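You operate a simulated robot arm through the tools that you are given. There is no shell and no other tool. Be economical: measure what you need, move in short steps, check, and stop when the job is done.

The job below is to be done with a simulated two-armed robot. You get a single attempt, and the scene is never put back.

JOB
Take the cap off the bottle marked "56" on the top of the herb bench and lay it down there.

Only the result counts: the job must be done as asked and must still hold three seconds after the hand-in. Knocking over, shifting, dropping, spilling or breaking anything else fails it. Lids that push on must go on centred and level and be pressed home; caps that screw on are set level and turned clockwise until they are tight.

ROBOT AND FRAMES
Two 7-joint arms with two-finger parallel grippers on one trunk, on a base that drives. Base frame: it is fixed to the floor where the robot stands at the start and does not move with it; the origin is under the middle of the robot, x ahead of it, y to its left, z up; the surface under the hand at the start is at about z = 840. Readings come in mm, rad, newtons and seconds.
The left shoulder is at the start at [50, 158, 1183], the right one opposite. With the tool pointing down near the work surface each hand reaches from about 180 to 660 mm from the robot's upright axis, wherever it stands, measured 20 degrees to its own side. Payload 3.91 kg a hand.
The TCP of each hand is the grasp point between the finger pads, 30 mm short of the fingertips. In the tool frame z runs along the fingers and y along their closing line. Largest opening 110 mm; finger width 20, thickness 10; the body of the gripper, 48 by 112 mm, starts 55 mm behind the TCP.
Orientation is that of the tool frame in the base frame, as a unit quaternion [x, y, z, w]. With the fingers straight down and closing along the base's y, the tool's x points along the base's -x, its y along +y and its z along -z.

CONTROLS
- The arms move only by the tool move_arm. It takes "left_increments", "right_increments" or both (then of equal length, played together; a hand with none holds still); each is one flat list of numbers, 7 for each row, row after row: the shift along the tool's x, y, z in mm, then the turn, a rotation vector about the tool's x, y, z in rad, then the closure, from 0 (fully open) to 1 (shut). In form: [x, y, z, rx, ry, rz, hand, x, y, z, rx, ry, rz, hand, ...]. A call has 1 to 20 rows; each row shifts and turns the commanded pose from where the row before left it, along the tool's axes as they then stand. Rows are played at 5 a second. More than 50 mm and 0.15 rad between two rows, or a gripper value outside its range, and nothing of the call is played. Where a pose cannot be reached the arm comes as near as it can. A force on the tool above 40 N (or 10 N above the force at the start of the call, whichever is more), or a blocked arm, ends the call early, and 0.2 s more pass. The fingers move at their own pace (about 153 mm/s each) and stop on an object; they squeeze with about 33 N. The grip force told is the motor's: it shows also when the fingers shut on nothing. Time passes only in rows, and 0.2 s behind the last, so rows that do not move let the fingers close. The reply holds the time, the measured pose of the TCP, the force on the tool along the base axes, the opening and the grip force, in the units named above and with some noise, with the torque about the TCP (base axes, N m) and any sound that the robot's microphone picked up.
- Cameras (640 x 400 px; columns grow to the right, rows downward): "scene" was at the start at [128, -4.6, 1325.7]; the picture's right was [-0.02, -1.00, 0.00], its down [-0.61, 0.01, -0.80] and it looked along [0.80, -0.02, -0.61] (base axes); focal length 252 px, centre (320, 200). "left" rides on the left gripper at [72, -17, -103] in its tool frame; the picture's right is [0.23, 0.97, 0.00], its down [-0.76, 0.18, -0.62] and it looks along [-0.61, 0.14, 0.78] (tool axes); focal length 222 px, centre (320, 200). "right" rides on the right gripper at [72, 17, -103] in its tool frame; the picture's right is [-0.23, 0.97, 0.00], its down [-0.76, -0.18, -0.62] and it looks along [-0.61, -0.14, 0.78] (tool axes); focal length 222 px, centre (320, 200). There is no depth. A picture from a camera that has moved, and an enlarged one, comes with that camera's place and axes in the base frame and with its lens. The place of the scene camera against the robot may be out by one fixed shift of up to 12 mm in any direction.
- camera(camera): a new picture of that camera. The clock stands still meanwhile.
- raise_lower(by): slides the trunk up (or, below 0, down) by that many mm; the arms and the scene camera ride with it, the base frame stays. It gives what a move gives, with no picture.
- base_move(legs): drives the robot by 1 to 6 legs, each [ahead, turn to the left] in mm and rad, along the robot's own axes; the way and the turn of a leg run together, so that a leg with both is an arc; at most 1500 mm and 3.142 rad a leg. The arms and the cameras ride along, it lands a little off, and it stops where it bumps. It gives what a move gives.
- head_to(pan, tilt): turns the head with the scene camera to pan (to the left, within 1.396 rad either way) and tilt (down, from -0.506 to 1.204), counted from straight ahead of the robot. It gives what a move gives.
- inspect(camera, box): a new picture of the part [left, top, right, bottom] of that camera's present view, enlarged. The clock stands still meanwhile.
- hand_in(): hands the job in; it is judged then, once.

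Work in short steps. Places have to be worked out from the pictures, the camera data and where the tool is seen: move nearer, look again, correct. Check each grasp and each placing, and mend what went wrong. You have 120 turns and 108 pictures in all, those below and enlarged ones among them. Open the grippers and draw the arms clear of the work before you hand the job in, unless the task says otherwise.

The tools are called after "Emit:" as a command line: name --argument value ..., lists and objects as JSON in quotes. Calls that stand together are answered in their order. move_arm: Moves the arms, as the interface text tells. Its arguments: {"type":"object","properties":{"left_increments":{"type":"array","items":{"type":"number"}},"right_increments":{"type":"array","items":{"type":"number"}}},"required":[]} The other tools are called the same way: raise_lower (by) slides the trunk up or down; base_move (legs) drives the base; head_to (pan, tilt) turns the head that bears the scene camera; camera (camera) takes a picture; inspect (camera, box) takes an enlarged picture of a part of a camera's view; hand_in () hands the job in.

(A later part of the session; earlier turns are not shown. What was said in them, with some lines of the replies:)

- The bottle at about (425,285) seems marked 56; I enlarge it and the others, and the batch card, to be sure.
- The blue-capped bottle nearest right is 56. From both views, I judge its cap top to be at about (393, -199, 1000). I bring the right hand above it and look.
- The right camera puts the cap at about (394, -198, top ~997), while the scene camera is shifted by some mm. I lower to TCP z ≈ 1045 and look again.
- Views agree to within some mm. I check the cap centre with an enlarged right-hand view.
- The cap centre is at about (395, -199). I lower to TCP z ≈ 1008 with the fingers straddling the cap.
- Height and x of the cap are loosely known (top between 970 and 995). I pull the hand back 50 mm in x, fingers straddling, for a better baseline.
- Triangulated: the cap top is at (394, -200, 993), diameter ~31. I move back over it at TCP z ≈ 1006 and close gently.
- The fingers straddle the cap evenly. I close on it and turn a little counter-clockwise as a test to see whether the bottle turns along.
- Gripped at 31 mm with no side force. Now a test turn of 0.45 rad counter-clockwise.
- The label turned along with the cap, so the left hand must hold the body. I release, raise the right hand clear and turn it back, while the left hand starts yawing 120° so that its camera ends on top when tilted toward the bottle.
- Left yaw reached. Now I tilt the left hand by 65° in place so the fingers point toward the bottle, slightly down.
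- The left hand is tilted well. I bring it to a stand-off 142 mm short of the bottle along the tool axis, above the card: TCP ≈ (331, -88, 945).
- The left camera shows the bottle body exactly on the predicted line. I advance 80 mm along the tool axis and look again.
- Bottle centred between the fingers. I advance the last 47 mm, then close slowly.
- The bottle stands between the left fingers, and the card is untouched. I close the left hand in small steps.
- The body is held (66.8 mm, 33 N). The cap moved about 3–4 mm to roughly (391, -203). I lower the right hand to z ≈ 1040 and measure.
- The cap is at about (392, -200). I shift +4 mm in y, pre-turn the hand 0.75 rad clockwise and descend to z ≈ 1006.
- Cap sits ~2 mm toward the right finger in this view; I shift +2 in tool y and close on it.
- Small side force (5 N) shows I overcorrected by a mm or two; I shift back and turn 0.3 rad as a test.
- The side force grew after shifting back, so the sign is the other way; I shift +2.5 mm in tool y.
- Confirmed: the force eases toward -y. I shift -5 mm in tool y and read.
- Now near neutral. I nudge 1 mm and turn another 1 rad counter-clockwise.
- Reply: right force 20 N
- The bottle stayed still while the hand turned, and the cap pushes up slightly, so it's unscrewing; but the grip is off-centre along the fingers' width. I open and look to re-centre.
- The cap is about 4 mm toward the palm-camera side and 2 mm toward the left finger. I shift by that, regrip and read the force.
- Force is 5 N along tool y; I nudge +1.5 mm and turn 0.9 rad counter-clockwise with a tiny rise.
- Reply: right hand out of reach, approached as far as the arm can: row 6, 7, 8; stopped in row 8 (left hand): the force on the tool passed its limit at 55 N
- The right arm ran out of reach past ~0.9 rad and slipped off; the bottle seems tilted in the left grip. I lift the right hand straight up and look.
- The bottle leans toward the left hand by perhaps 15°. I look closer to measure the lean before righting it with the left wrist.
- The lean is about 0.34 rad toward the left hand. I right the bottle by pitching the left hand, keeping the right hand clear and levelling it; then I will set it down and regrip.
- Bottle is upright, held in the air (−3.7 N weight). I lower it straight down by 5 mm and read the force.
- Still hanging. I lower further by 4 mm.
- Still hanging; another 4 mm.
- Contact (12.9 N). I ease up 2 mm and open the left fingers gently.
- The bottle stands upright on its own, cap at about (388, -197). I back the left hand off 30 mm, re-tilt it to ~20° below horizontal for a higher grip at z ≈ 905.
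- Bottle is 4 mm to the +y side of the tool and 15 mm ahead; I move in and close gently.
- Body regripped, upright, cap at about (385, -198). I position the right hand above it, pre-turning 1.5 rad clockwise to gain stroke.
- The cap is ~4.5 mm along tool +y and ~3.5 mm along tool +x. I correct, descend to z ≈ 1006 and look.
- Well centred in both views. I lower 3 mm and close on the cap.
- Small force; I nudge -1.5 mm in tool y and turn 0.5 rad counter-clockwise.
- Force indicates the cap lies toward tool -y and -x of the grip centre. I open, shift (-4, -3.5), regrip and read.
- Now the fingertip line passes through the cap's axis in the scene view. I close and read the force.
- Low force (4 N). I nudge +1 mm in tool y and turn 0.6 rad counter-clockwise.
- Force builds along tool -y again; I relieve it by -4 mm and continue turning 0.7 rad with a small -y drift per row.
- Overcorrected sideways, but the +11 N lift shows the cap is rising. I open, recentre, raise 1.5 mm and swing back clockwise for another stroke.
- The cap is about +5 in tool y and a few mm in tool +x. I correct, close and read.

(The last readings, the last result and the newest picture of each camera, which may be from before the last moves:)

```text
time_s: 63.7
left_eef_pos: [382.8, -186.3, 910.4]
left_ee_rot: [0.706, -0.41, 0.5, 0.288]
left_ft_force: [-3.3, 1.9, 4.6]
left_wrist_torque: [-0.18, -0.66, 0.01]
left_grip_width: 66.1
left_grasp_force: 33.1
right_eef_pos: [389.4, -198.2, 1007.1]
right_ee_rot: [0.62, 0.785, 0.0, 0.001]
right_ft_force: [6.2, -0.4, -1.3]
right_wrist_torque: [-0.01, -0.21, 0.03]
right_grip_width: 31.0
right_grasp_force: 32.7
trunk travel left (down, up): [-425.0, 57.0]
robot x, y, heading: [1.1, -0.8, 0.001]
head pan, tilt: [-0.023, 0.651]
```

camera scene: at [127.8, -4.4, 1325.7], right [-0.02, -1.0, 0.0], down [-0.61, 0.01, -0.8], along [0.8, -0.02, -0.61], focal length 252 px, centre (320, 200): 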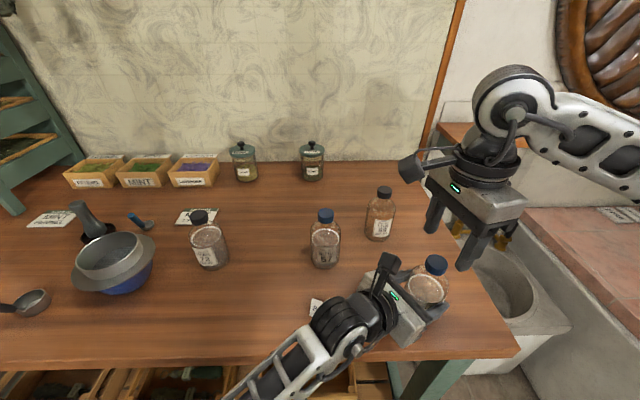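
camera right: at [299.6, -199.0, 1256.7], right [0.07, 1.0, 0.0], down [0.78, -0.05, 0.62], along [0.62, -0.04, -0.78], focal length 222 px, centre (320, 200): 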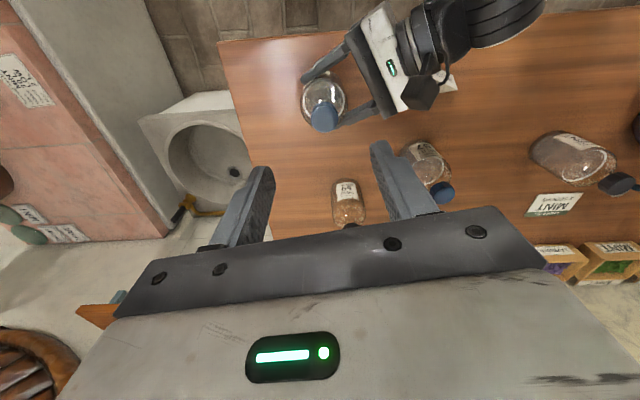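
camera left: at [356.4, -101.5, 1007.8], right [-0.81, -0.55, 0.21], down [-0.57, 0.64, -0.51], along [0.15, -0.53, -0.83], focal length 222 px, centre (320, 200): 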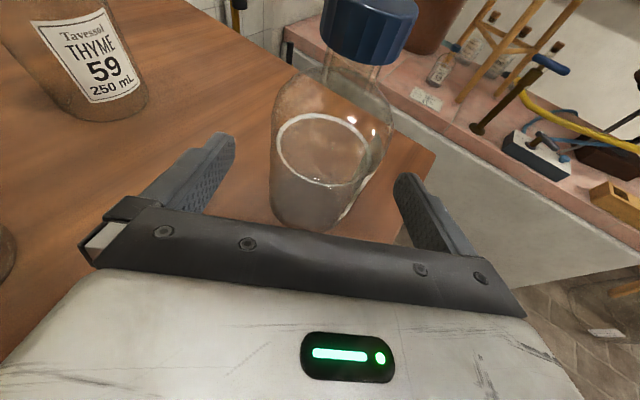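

Force 6 N, in the direction that turning relieves. I turn 0.8 rad with slight rise and drift.

Emit:
move_arm --right_increments '[0, 0, 0, 0, 0, -0.1, 1, 0, 0, -0.1, 0, 0, -0.1, 1, 0, -0.3, 0, 0, 0, -0.1, 1, 0, -0.3, -0.1, 0, 0, -0.1, 1, 0, -0.3, 0, 0, 0, -0.1, 1, 0, -0.3, -0.1, 0, 0, -0.1, 1, 0, -0.3, 0, 0, 0, -0.1, 1, 0, -0.3, -0.1, 0, 0, -0.1, 1]'

```text
time_s: 65.5
left_eef_pos: [382.4, -186.0, 910.7]
left_ee_rot: [0.706, -0.411, 0.5, 0.287]
left_ft_force: [0.2, 2.4, 3.8]
left_wrist_torque: [-0.42, -0.01, 0.08]
left_grip_width: 66.4
left_grasp_force: 32.7
right_eef_pos: [388.5, -199.5, 1006.6]
right_ee_rot: [0.264, 0.965, 0.0, -0.001]
right_ft_force: [-1.5, -3.1, 0.1]
right_wrist_torque: [-0.16, 0.07, -0.03]
right_grip_width: 31.1
right_grasp_force: 32.9
trunk travel left (down, up): [-425.0, 57.0]
robot x, y, heading: [-0.5, -2.0, 0.001]
head pan, tilt: [-0.023, 0.651]
```

Forces are small now. I turn another 0.9 rad the same way.

Emit:
move_arm --right_increments '[0, -0.6, 0, 0, 0, -0.1, 1, 0, -0.4, -0.1, 0, 0, -0.1, 1, 0, -0.3, 0, 0, 0, -0.1, 1, 0, -0.3, -0.1, 0, 0, -0.1, 1, 0, -0.3, 0, 0, 0, -0.1, 1, 0, -0.3, -0.1, 0, 0, -0.1, 1, 0, -0.3, 0, 0, 0, -0.1, 1, 0, -0.3, -0.1, 0, 0, -0.1, 1, 0, -0.3, -0.1, 0, 0, -0.1, 1]'

Emit:
inspect --camera "scene" --box '[380, 220, 490, 320]'

```text
time_s: 67.5
left_eef_pos: [382.4, -185.7, 909.7]
left_ee_rot: [0.706, -0.411, 0.5, 0.287]
left_ft_force: [1.2, 8.5, 4.0]
left_wrist_torque: [-0.81, -0.12, 0.19]
left_grip_width: 66.6
left_grasp_force: 32.7
right_eef_pos: [387.9, -202.6, 1007.9]
right_ee_rot: [-0.182, 0.983, -0.001, 0.0]
right_ft_force: [-1.7, -8.1, 0.6]
right_wrist_torque: [-0.21, 0.05, -0.1]
right_grip_width: 31.2
right_grasp_force: 32.8
trunk travel left (down, up): [-425.0, 57.0]
robot x, y, heading: [-1.3, -1.4, -0.004]
head pan, tilt: [-0.023, 0.651]
```

```text
4.00 times, centred on (435, 270) of scene
camera zoom: at [127.7, -4.5, 1325.8], right [-0.02, -1.0, 0.0], down [-0.61, 0.01, -0.8], along [0.8, -0.02, -0.61], focal length 1007 px, centre (-140, -80)
```

zoom: 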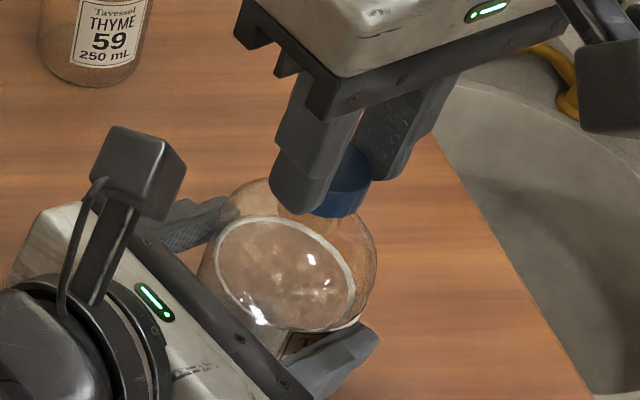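

Good stroke (~4.8 rad total). I relieve the side force and test with a gentle 2 mm lift.

Emit:
move_arm --right_increments '[0, -2, 0, 0, 0, 0, 1, 0, 0, -1, 0, 0, 0, 1, 0, 0, -1, 0, 0, 0, 1, 0, 0, 0, 0, 0, 0, 1]'

```text
time_s: 68.5
left_eef_pos: [381.5, -187.0, 910.2]
left_ee_rot: [0.707, -0.411, 0.499, 0.287]
left_ft_force: [4.0, 1.7, 3.3]
left_wrist_torque: [-0.06, -0.07, 0.12]
left_grip_width: 66.5
left_grasp_force: 33.4
right_eef_pos: [387.2, -204.6, 1009.1]
right_ee_rot: [-0.181, 0.983, 0.0, 0.0]
right_ft_force: [-1.9, -0.4, -0.6]
right_wrist_torque: [0.04, 0.1, -0.03]
right_grip_width: 31.1
right_grasp_force: 32.9
trunk travel left (down, up): [-425.0, 57.0]
robot x, y, heading: [-0.6, -1.4, -0.002]
head pan, tilt: [-0.023, 0.651]
```

No resistance to the lift. I raise 5 mm more and look.

Emit:
move_arm --right_increments '[0, 0, -1.5, 0, 0, 0, 1, 0, 0, -1.5, 0, 0, 0, 1, 0, 0, -2, 0, 0, 0, 1, 0, 0, 0, 0, 0, 0, 1]'

Emit:
inspect --camera "scene" --box '[400, 220, 470, 300]'

Emit:
inspect --camera "right" --box '[220, 90, 440, 230]'

```text
time_s: 69.5
left_eef_pos: [382.1, -187.6, 909.6]
left_ee_rot: [0.707, -0.41, 0.5, 0.288]
left_ft_force: [3.9, 0.2, 3.6]
left_wrist_torque: [0.01, -0.09, 0.05]
left_grip_width: 66.3
left_grasp_force: 33.1
right_eef_pos: [388.3, -204.1, 1015.3]
right_ee_rot: [-0.181, 0.984, 0.0, 0.0]
right_ft_force: [-1.9, 0.0, -0.3]
right_wrist_torque: [0.05, 0.05, -0.01]
right_grip_width: 31.1
right_grasp_force: 32.9
trunk travel left (down, up): [-425.0, 57.0]
robot x, y, heading: [-3.5, -0.9, 0.003]
head pan, tilt: [-0.023, 0.651]
```

```text
5.00 times, centred on (435, 260) of scene
camera zoom: at [127.9, -4.4, 1325.8], right [-0.02, -1.0, 0.0], down [-0.61, 0.01, -0.8], along [0.8, -0.02, -0.61], focal length 1259 px, centre (-255, -100)
```

zoom: 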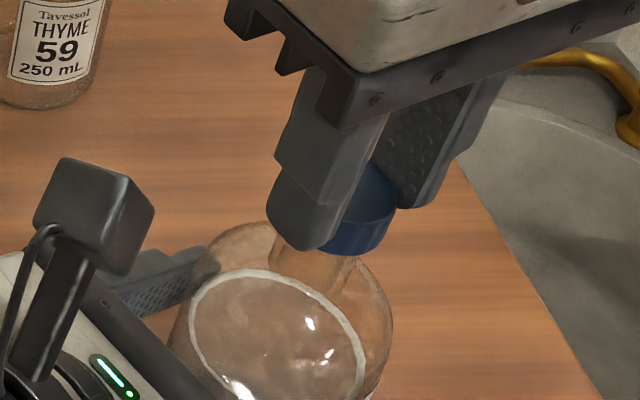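

```text
2.86 times, centred on (330, 160) of right
camera zoom: at [315.0, -213.2, 1119.5], right [-0.13, 0.99, 0.0], down [0.77, 0.11, 0.62], along [0.62, 0.08, -0.78], focal length 635 px, centre (291, 314)
```

zoom: 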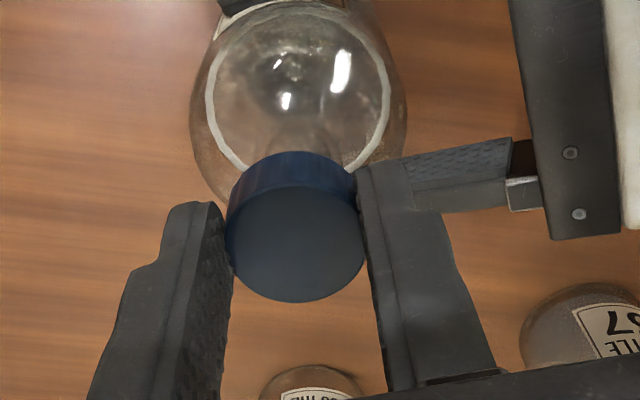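

The cap rises with the fingers and the neck shows. I lift it straight up 70 mm.

Emit:
move_arm --right_increments '[0, 0, -5, 0, 0, 0, 1, 0, 0, -10, 0, 0, 0, 1, 0, 0, -15, 0, 0, 0, 1, 0, 0, -20, 0, 0, 0, 1, 0, 0, -20, 0, 0, 0, 1, 0, 0, 0, 0, 0, 0, 1]'

Emit:
camera --camera "scene"

Emit:
camera --camera "right"

```text
time_s: 70.9
left_eef_pos: [381.8, -187.2, 909.7]
left_ee_rot: [0.706, -0.411, 0.499, 0.288]
left_ft_force: [0.5, 0.0, 2.8]
left_wrist_torque: [-0.17, -0.12, 0.02]
left_grip_width: 66.5
left_grasp_force: 33.1
right_eef_pos: [387.6, -204.2, 1085.2]
right_ee_rot: [-0.181, 0.983, -0.001, 0.0]
right_ft_force: [-0.3, 0.0, -0.3]
right_wrist_torque: [0.01, 0.0, -0.01]
right_grip_width: 31.1
right_grasp_force: 32.9
trunk travel left (down, up): [-425.0, 57.0]
robot x, y, heading: [-2.7, 1.2, 0.004]
head pan, tilt: [-0.023, 0.651]
```

```text
39 pictures are left
camera scene: at [127.8, -4.4, 1325.8], right [-0.02, -1.0, 0.0], down [-0.61, 0.01, -0.8], along [0.8, -0.02, -0.61], focal length 252 px, centre (320, 200)
```

scene: 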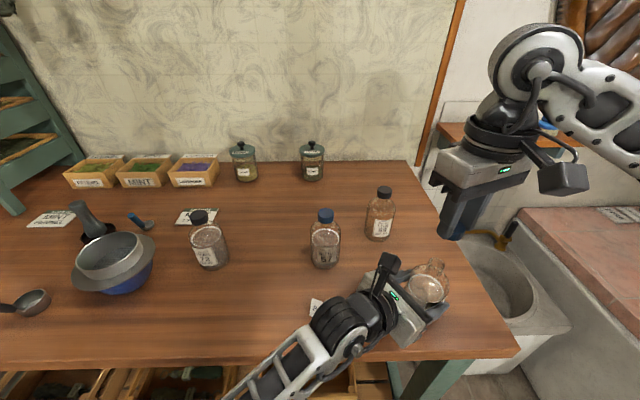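

```text
38 pictures are left
camera right: at [314.6, -212.9, 1189.9], right [-0.13, 0.99, 0.0], down [0.77, 0.11, 0.62], along [0.62, 0.08, -0.78], focal length 222 px, centre (320, 200)
```

right: 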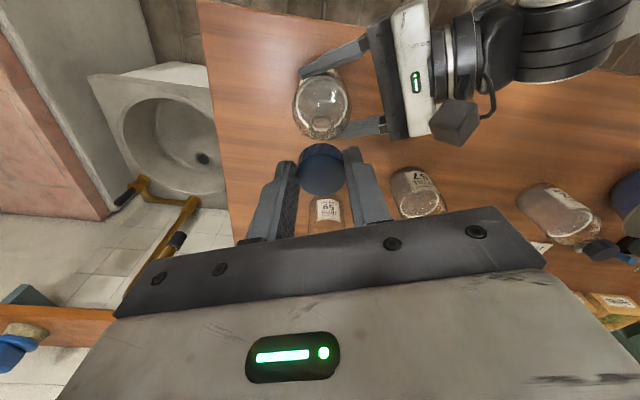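

The cap is off. I carry it to a free patch of bench at about (470, -290), staying high.

Emit:
move_arm --right_increments '[-11.5, -27.4, 0, 0, 0, 0, 1, -11.5, -27.4, 0, 0, 0, 0, 1, -11.5, -27.4, 0, 0, 0, 0, 1, -11.5, -27.4, 0, 0, 0, 0, 1, 0, 0, 0, 0, 0, 0.12, 1, 0, 0, 0, 0, 0, 0.12, 1, 0, 0, 0, 0, 0, 0.12, 1, 0, 0, 0, 0, 0, 0, 1]'

Emit:
camera --camera "right"

Emit:
camera --camera "scene"

```text
time_s: 72.7
left_eef_pos: [381.0, -186.4, 908.6]
left_ee_rot: [0.707, -0.41, 0.5, 0.287]
left_ft_force: [-0.8, 0.2, 3.4]
left_wrist_torque: [-0.17, -0.11, -0.02]
left_grip_width: 66.5
left_grasp_force: 32.8
right_eef_pos: [469.0, -291.5, 1084.4]
right_ee_rot: [-0.001, 1.0, -0.001, 0.0]
right_ft_force: [-0.4, 0.3, 0.3]
right_wrist_torque: [-0.02, -0.04, 0.01]
right_grip_width: 30.9
right_grasp_force: 32.5
trunk travel left (down, up): [-425.0, 57.0]
robot x, y, heading: [-0.5, -0.9, -0.0]
head pan, tilt: [-0.023, 0.651]
```

```text
37 pictures are left
camera right: at [398.3, -272.6, 1189.0], right [0.23, 0.97, 0.0], down [0.76, -0.18, 0.62], along [0.61, -0.14, -0.78], focal length 222 px, centre (320, 200)
```

right: 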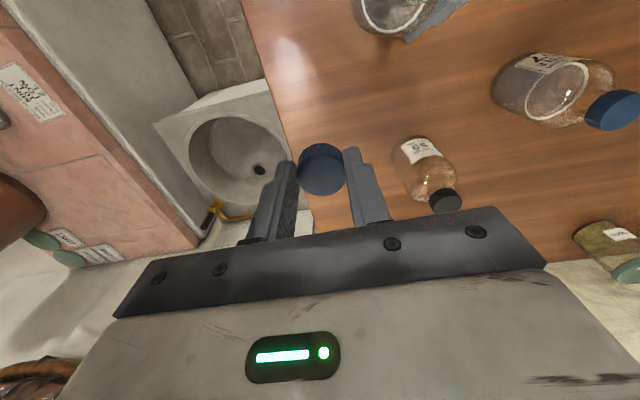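

```text
36 pictures are left
camera scene: at [127.7, -4.5, 1325.8], right [-0.02, -1.0, 0.0], down [-0.61, 0.01, -0.8], along [0.8, -0.02, -0.61], focal length 252 px, centre (320, 200)
```

scene: 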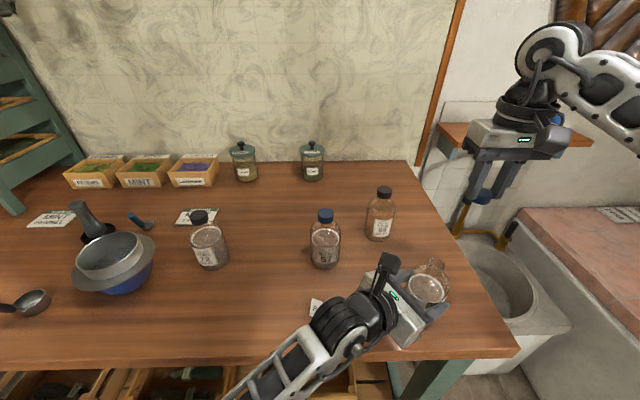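

The spot is clear, ~70 mm from the bench edge. I descend to TCP z ≈ 890.

Emit:
move_arm --right_increments '[0, 0, 20, 0, 0, 0, 1, 0, 0, 20, 0, 0, 0, 1, 0, 0, 20, 0, 0, 0, 1, 0, 0, 20, 0, 0, 0, 1, 0, 0, 20, 0, 0, 0, 1, 0, 0, 20, 0, 0, 0, 1, 0, 0, 20, 0, 0, 0, 1, 0, 0, 20, 0, 0, 0, 1, 0, 0, 20, 0, 0, 0, 1, 0, 0, 14, 0, 0, 0, 1, 0, 0, 0, 0, 0, 0, 1]'

Emit:
inspect --camera "scene" --box '[400, 200, 540, 310]'

Emit:
inspect --camera "right" --box '[220, 90, 440, 230]'

```text
time_s: 75.1
left_eef_pos: [382.3, -186.8, 909.8]
left_ee_rot: [0.706, -0.411, 0.5, 0.288]
left_ft_force: [-1.8, 0.0, 1.7]
left_wrist_torque: [-0.2, 0.04, -0.02]
left_grip_width: 66.3
left_grasp_force: 32.7
right_eef_pos: [469.5, -289.9, 891.4]
right_ee_rot: [-0.002, 1.0, -0.001, 0.0]
right_ft_force: [-0.6, 0.3, -0.3]
right_wrist_torque: [0.01, -0.04, 0.02]
right_grip_width: 31.2
right_grasp_force: 32.9
trunk travel left (down, up): [-425.0, 57.0]
robot x, y, heading: [-2.9, -0.6, -0.003]
head pan, tilt: [-0.023, 0.651]
```

```text
3.64 times, centred on (470, 255) of scene
camera zoom: at [127.7, -4.6, 1325.8], right [-0.02, -1.0, 0.0], down [-0.61, 0.01, -0.8], along [0.8, -0.02, -0.61], focal length 915 px, centre (-226, 0)
```

zoom: 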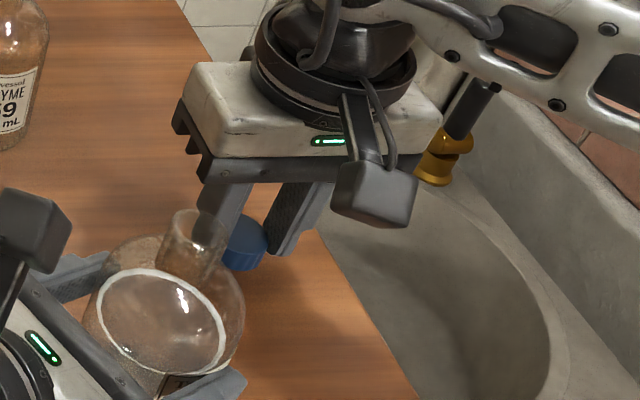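

```text
2.86 times, centred on (330, 160) of right
camera zoom: at [397.9, -272.3, 995.6], right [0.22, 0.97, 0.0], down [0.76, -0.17, 0.62], along [0.61, -0.14, -0.78], focal length 635 px, centre (291, 314)
```

zoom: 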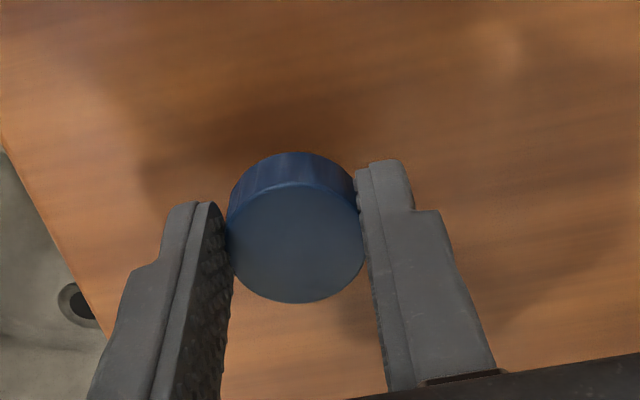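

Above the bench. I lower 14 mm more in small steps.

Emit:
move_arm --right_increments '[0, 0, 4, 0, 0, 0, 1, 0, 0, 3, 0, 0, 0, 1, 0, 0, 3, 0, 0, 0, 1, 0, 0, 2, 0, 0, 0, 1, 0, 0, 2, 0, 0, 0, 1, 0, 0, 0, 0, 0, 0, 1]'

```text
time_s: 76.5
left_eef_pos: [382.6, -186.9, 909.4]
left_ee_rot: [0.706, -0.411, 0.5, 0.287]
left_ft_force: [-0.7, -0.4, 2.4]
left_wrist_torque: [-0.18, 0.05, -0.04]
left_grip_width: 66.2
left_grasp_force: 32.8
right_eef_pos: [470.1, -290.4, 876.9]
right_ee_rot: [-0.001, 1.0, -0.001, 0.001]
right_ft_force: [0.1, -0.3, -0.2]
right_wrist_torque: [0.01, 0.02, -0.01]
right_grip_width: 31.0
right_grasp_force: 32.9
trunk travel left (down, up): [-425.0, 57.0]
robot x, y, heading: [0.7, -0.0, 0.004]
head pan, tilt: [-0.023, 0.651]
```

No contact yet; 1 mm steps further.

Emit:
move_arm --right_increments '[0, 0, 1, 0, 0, 0, 1, 0, 0, 1, 0, 0, 0, 1, 0, 0, 1, 0, 0, 0, 1, 0, 0, 1, 0, 0, 0, 1]'

```text
time_s: 77.5
left_eef_pos: [380.3, -186.7, 910.3]
left_ee_rot: [0.707, -0.41, 0.5, 0.286]
left_ft_force: [-0.4, -0.3, 0.5]
left_wrist_torque: [0.01, -0.03, -0.01]
left_grip_width: 66.2
left_grasp_force: 33.0
right_eef_pos: [470.1, -290.3, 875.5]
right_ee_rot: [-0.001, 1.0, -0.001, 0.004]
right_ft_force: [-3.8, -3.0, 27.5]
right_wrist_torque: [-0.07, -0.09, -0.01]
right_grip_width: 31.2
right_grasp_force: 33.0
trunk travel left (down, up): [-425.0, 57.0]
robot x, y, heading: [-1.5, 2.4, -0.002]
head pan, tilt: [-0.023, 0.651]
```

Contact (27 N). I ease up 2.5 mm, and open slowly.

Emit:
move_arm --right_increments '[0, 0, -2.5, 0, 0, 0, 1, 0, 0, 0, 0, 0, 0, 0.7, 0, 0, 0, 0, 0, 0, 0.66, 0, 0, 0, 0, 0, 0, 0.6, 0, 0, 0, 0, 0, 0, 0.5, 0, 0, 0, 0, 0, 0, 0.5]'

Emit:
inspect --camera "right" --box '[220, 90, 440, 230]'

```text
time_s: 78.9
left_eef_pos: [382.1, -186.8, 910.2]
left_ee_rot: [0.707, -0.41, 0.5, 0.288]
left_ft_force: [0.8, -0.8, -0.6]
left_wrist_torque: [-0.18, -0.08, 0.06]
left_grip_width: 66.0
left_grasp_force: 33.2
right_eef_pos: [469.9, -290.7, 874.5]
right_ee_rot: [-0.001, 1.0, 0.0, -0.001]
right_ft_force: [0.1, 0.1, -0.4]
right_wrist_torque: [0.0, 0.02, 0.01]
right_grip_width: 54.9
right_grasp_force: 0.0
trunk travel left (down, up): [-425.0, 57.0]
robot x, y, heading: [-2.1, 4.4, 0.004]
head pan, tilt: [-0.023, 0.651]
```

```text
2.86 times, centred on (330, 160) of right
camera zoom: at [398.5, -272.9, 979.8], right [0.22, 0.97, 0.0], down [0.76, -0.17, 0.62], along [0.61, -0.14, -0.78], focal length 635 px, centre (291, 314)
```

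zoom: 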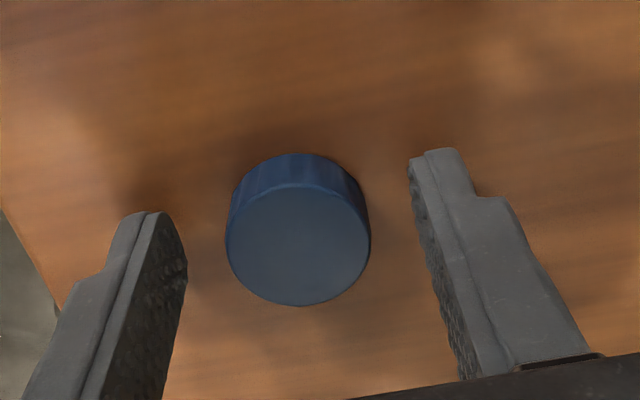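

The cap lies on the bench. I raise the right hand straight up, well clear.

Emit:
move_arm --right_increments '[0, 0, -10, 0, 0, 0, 0.5, 0, 0, -20, 0, 0, 0, 0.5, 0, 0, -25, 0, 0, 0, 0.5, 0, 0, -25, 0, 0, 0, 0.5, 0, 0, -25, 0, 0, 0, 0.4, 0, 0, -25, 0, 0, 0, 0.2, 0, 0, -25, 0, 0, 0, 0, 0, 0, -25, 0, 0, 0, 0, 0, 0, -25, 0, 0, 0, 0, 0, 0, -25, 0, 0, 0, 0]'

Emit:
inspect --camera "scene" --box '[380, 200, 500, 320]'

Emit:
camera --camera "left"

```text
time_s: 81.1
left_eef_pos: [382.1, -186.6, 910.2]
left_ee_rot: [0.706, -0.41, 0.5, 0.288]
left_ft_force: [-0.5, 0.9, 1.8]
left_wrist_torque: [-0.11, 0.01, 0.0]
left_grip_width: 66.2
left_grasp_force: 32.8
right_eef_pos: [469.4, -290.6, 1106.0]
right_ee_rot: [-0.001, 1.0, -0.001, 0.0]
right_ft_force: [0.2, -0.8, 0.7]
right_wrist_torque: [-0.03, 0.04, 0.03]
right_grip_width: 110.0
right_grasp_force: 0.0
trunk travel left (down, up): [-425.0, 57.0]
robot x, y, heading: [-4.3, 2.6, -0.002]
head pan, tilt: [-0.023, 0.651]
```

```text
3.33 times, centred on (440, 260) of scene
camera zoom: at [127.7, -4.5, 1325.7], right [-0.02, -1.0, 0.0], down [-0.61, 0.01, -0.8], along [0.8, -0.02, -0.61], focal length 839 px, centre (-80, 0)
```

zoom: 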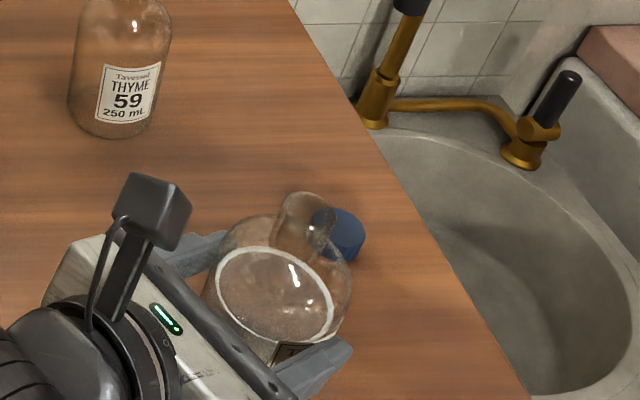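

```text
31 pictures are left
camera left: at [359.9, -115.4, 1012.0], right [-0.81, -0.55, 0.21], down [-0.57, 0.64, -0.51], along [0.15, -0.53, -0.83], focal length 222 px, centre (320, 200)
```

left: 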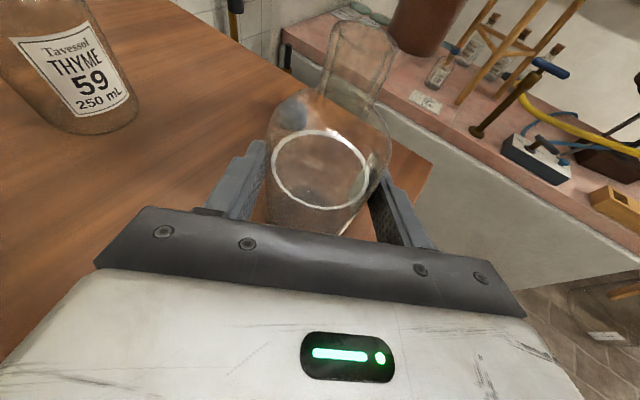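

The bottle is supported by the bench (no hanging weight). I open the left fingers slowly.

Emit:
move_arm --left_increments '[0, 0, 0, 0, 0, 0, 0.395, 0, 0, 0, 0, 0, 0, 0.38, 0, 0, 0, 0, 0, 0, 0.36, 0, 0, 0, 0, 0, 0, 0.32, 0, 0, 0, 0, 0, 0, 0.25, 0, 0, 0, 0, 0, 0, 0.15, 0, 0, 0, 0, 0, 0, 0.05, 0, 0, 0, 0, 0, 0, 0]'

Emit:
camera --camera "left"

Emit:
camera --camera "right"

```text
time_s: 82.9
left_eef_pos: [382.5, -185.7, 909.8]
left_ee_rot: [0.707, -0.411, 0.499, 0.288]
left_ft_force: [0.0, 0.5, 0.5]
left_wrist_torque: [0.01, -0.01, 0.03]
left_grip_width: 109.9
left_grasp_force: 0.0
right_eef_pos: [469.0, -291.2, 1105.9]
right_ee_rot: [-0.001, 1.0, -0.001, 0.0]
right_ft_force: [0.3, -0.5, -0.3]
right_wrist_torque: [0.0, 0.02, 0.0]
right_grip_width: 110.0
right_grasp_force: 0.1
trunk travel left (down, up): [-425.0, 57.0]
robot x, y, heading: [-0.2, -1.2, -0.002]
head pan, tilt: [-0.023, 0.651]
```

```text
30 pictures are left
camera left: at [360.0, -115.5, 1012.0], right [-0.81, -0.55, 0.21], down [-0.57, 0.64, -0.51], along [0.14, -0.53, -0.83], focal length 222 px, centre (320, 200)
```

left: 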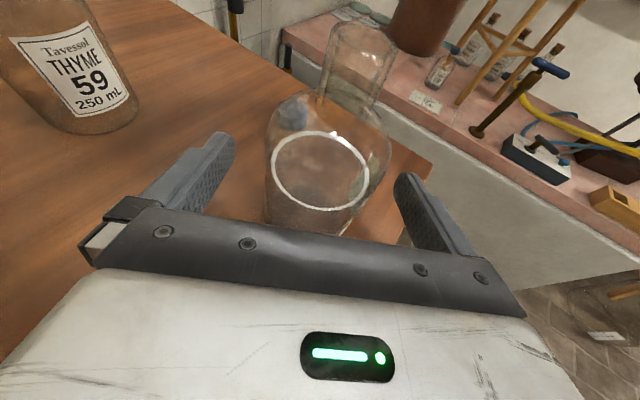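

```text
29 pictures are left
camera right: at [397.9, -272.5, 1209.9], right [0.22, 0.97, 0.0], down [0.76, -0.17, 0.62], along [0.61, -0.14, -0.78], focal length 222 px, centre (320, 200)
```

right: 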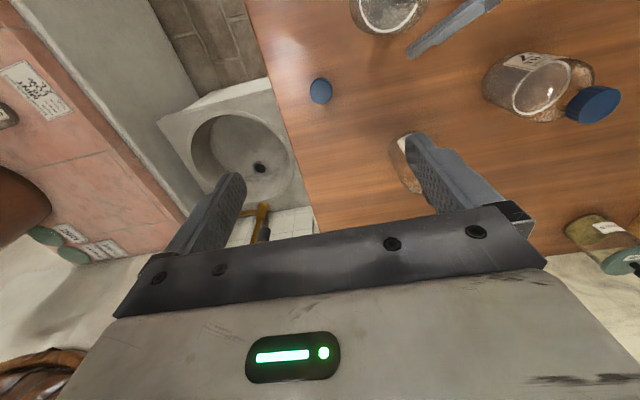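

The bottle stands free and the cap lies flat. I draw the left hand back along its axis, then up.

Emit:
move_arm --left_increments '[0, 0, -10, 0, 0, 0, 0, 0, 0, -15, 0, 0, 0, 0, 0, 0, -20, 0, 0, 0, 0, 0, 0, -25, 0, 0, 0, 0, 0, 0, -25, 0, 0, 0, 0, 0, 0, -25, 0, 0, 0, 0, 0, 0, -20, 0, 0, 0, 0, 24, 0, -9, 0, 0, 0, 0, 24, 0, -9, 0, 0, 0, 0, 24, 0, -9, 0, 0, 0, 0, 24, 0, -9, 0, 0, 0, 0, 0, 0, 0, 0, 0, 0, 0]'

Emit:
camera --camera "scene"

Emit:
inspect --camera "scene" --box '[380, 220, 500, 330]'

```text
time_s: 85.5
left_eef_pos: [313.9, -71.1, 1059.5]
left_ee_rot: [0.706, -0.411, 0.5, 0.288]
left_ft_force: [0.4, 0.3, -0.3]
left_wrist_torque: [0.04, 0.05, 0.02]
left_grip_width: 110.1
left_grasp_force: 0.0
right_eef_pos: [470.2, -289.7, 1105.7]
right_ee_rot: [-0.002, 1.0, 0.0, 0.0]
right_ft_force: [0.9, -0.8, -0.2]
right_wrist_torque: [0.0, 0.0, -0.01]
right_grip_width: 110.1
right_grasp_force: 0.0
trunk travel left (down, up): [-425.0, 57.0]
robot x, y, heading: [3.1, -1.7, -0.001]
head pan, tilt: [-0.023, 0.651]
```

```text
28 pictures are left
camera scene: at [127.9, -4.6, 1325.7], right [-0.02, -1.0, 0.0], down [-0.61, 0.01, -0.8], along [0.8, -0.02, -0.61], focal length 252 px, centre (320, 200)
```

scene: 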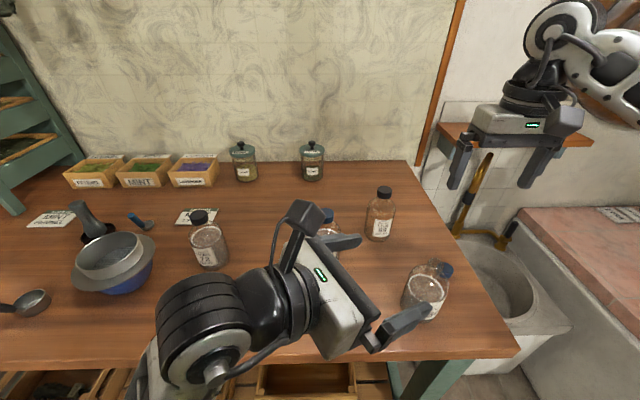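

```text
3.64 times, centred on (440, 275) of scene
camera zoom: at [127.9, -4.6, 1325.7], right [-0.02, -1.0, 0.0], down [-0.61, 0.01, -0.8], along [0.8, -0.02, -0.61], focal length 915 px, centre (-116, -73)
```

zoom: 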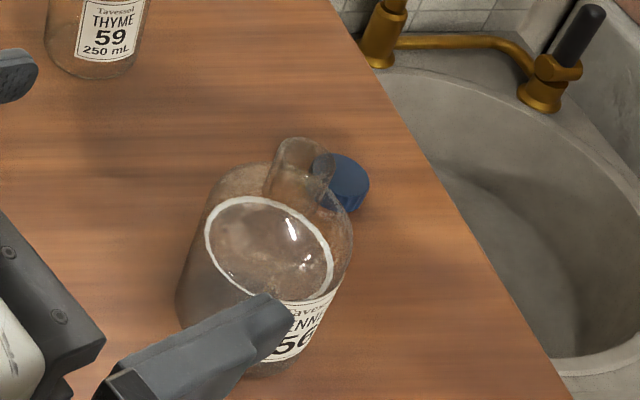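

The bottle is upright and open and the cap is on the bench. I draw the left hand further up and back to check the card.

Emit:
move_arm --left_increments '[24, 0, -9, 0, 0, 0, 0, 24, 0, -20, 0, 0, 0, 0, 24, 0, -30, 0, 0, 0, 0, 0, 0, -40, 0, 0, 0, 0, 0, 0, -40, 0, 0, 0, 0, 0, 0, -40, 0, 0, 0, 0, 0, 0, 0, 0, 0, 0, 0]'

Emit:
camera --camera "scene"

```text
time_s: 87.1
left_eef_pos: [326.1, 6.1, 1218.2]
left_ee_rot: [0.707, -0.411, 0.499, 0.288]
left_ft_force: [0.2, 0.6, 0.3]
left_wrist_torque: [-0.03, -0.02, 0.01]
left_grip_width: 109.8
left_grasp_force: 0.2
left hand out of reach, approached as far as the arm can: row 2, 3, 4, 5, 6
right_eef_pos: [469.4, -291.1, 1106.6]
right_ee_rot: [-0.002, 1.0, 0.0, 0.0]
right_ft_force: [0.5, -0.6, -0.7]
right_wrist_torque: [0.01, -0.02, 0.0]
right_grip_width: 110.0
right_grasp_force: 0.0
trunk travel left (down, up): [-425.0, 57.0]
robot x, y, heading: [-1.2, 2.8, -0.002]
head pan, tilt: [-0.023, 0.651]
```

```text
26 pictures are left
camera scene: at [127.9, -4.7, 1325.7], right [-0.02, -1.0, 0.0], down [-0.61, 0.01, -0.8], along [0.8, -0.02, -0.61], focal length 252 px, centre (320, 200)
```

scene: 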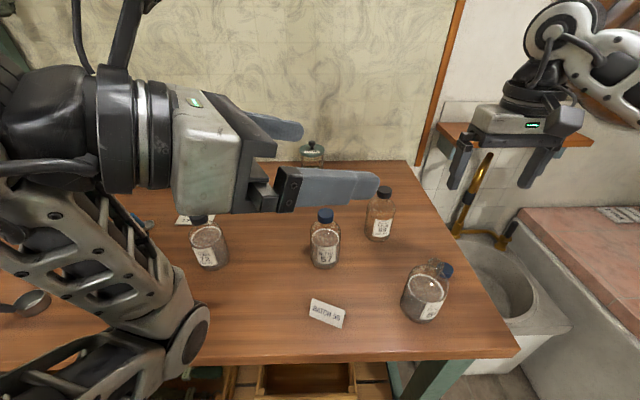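

The card and the other bottles look unmoved, the cap is on the bench, and both hands are open and clear, so I hand in.

Emit:
hand_in

```text
The job is handed in.
```

I unscrewed the cap from bottle 56 and laid it flat on the herb bench behind the bottle, then handed the job in. The bottle stands upright and open.

While I was unscrewing, the right hand slipped off the cap and the capped bottle tilted about 20° in the left grip. I stood it upright again before going on. It ended a few mm from where it started and turned slightly, and I saw nothing spilled. The card and the neighbouring bottles looked unmoved in the last picture.
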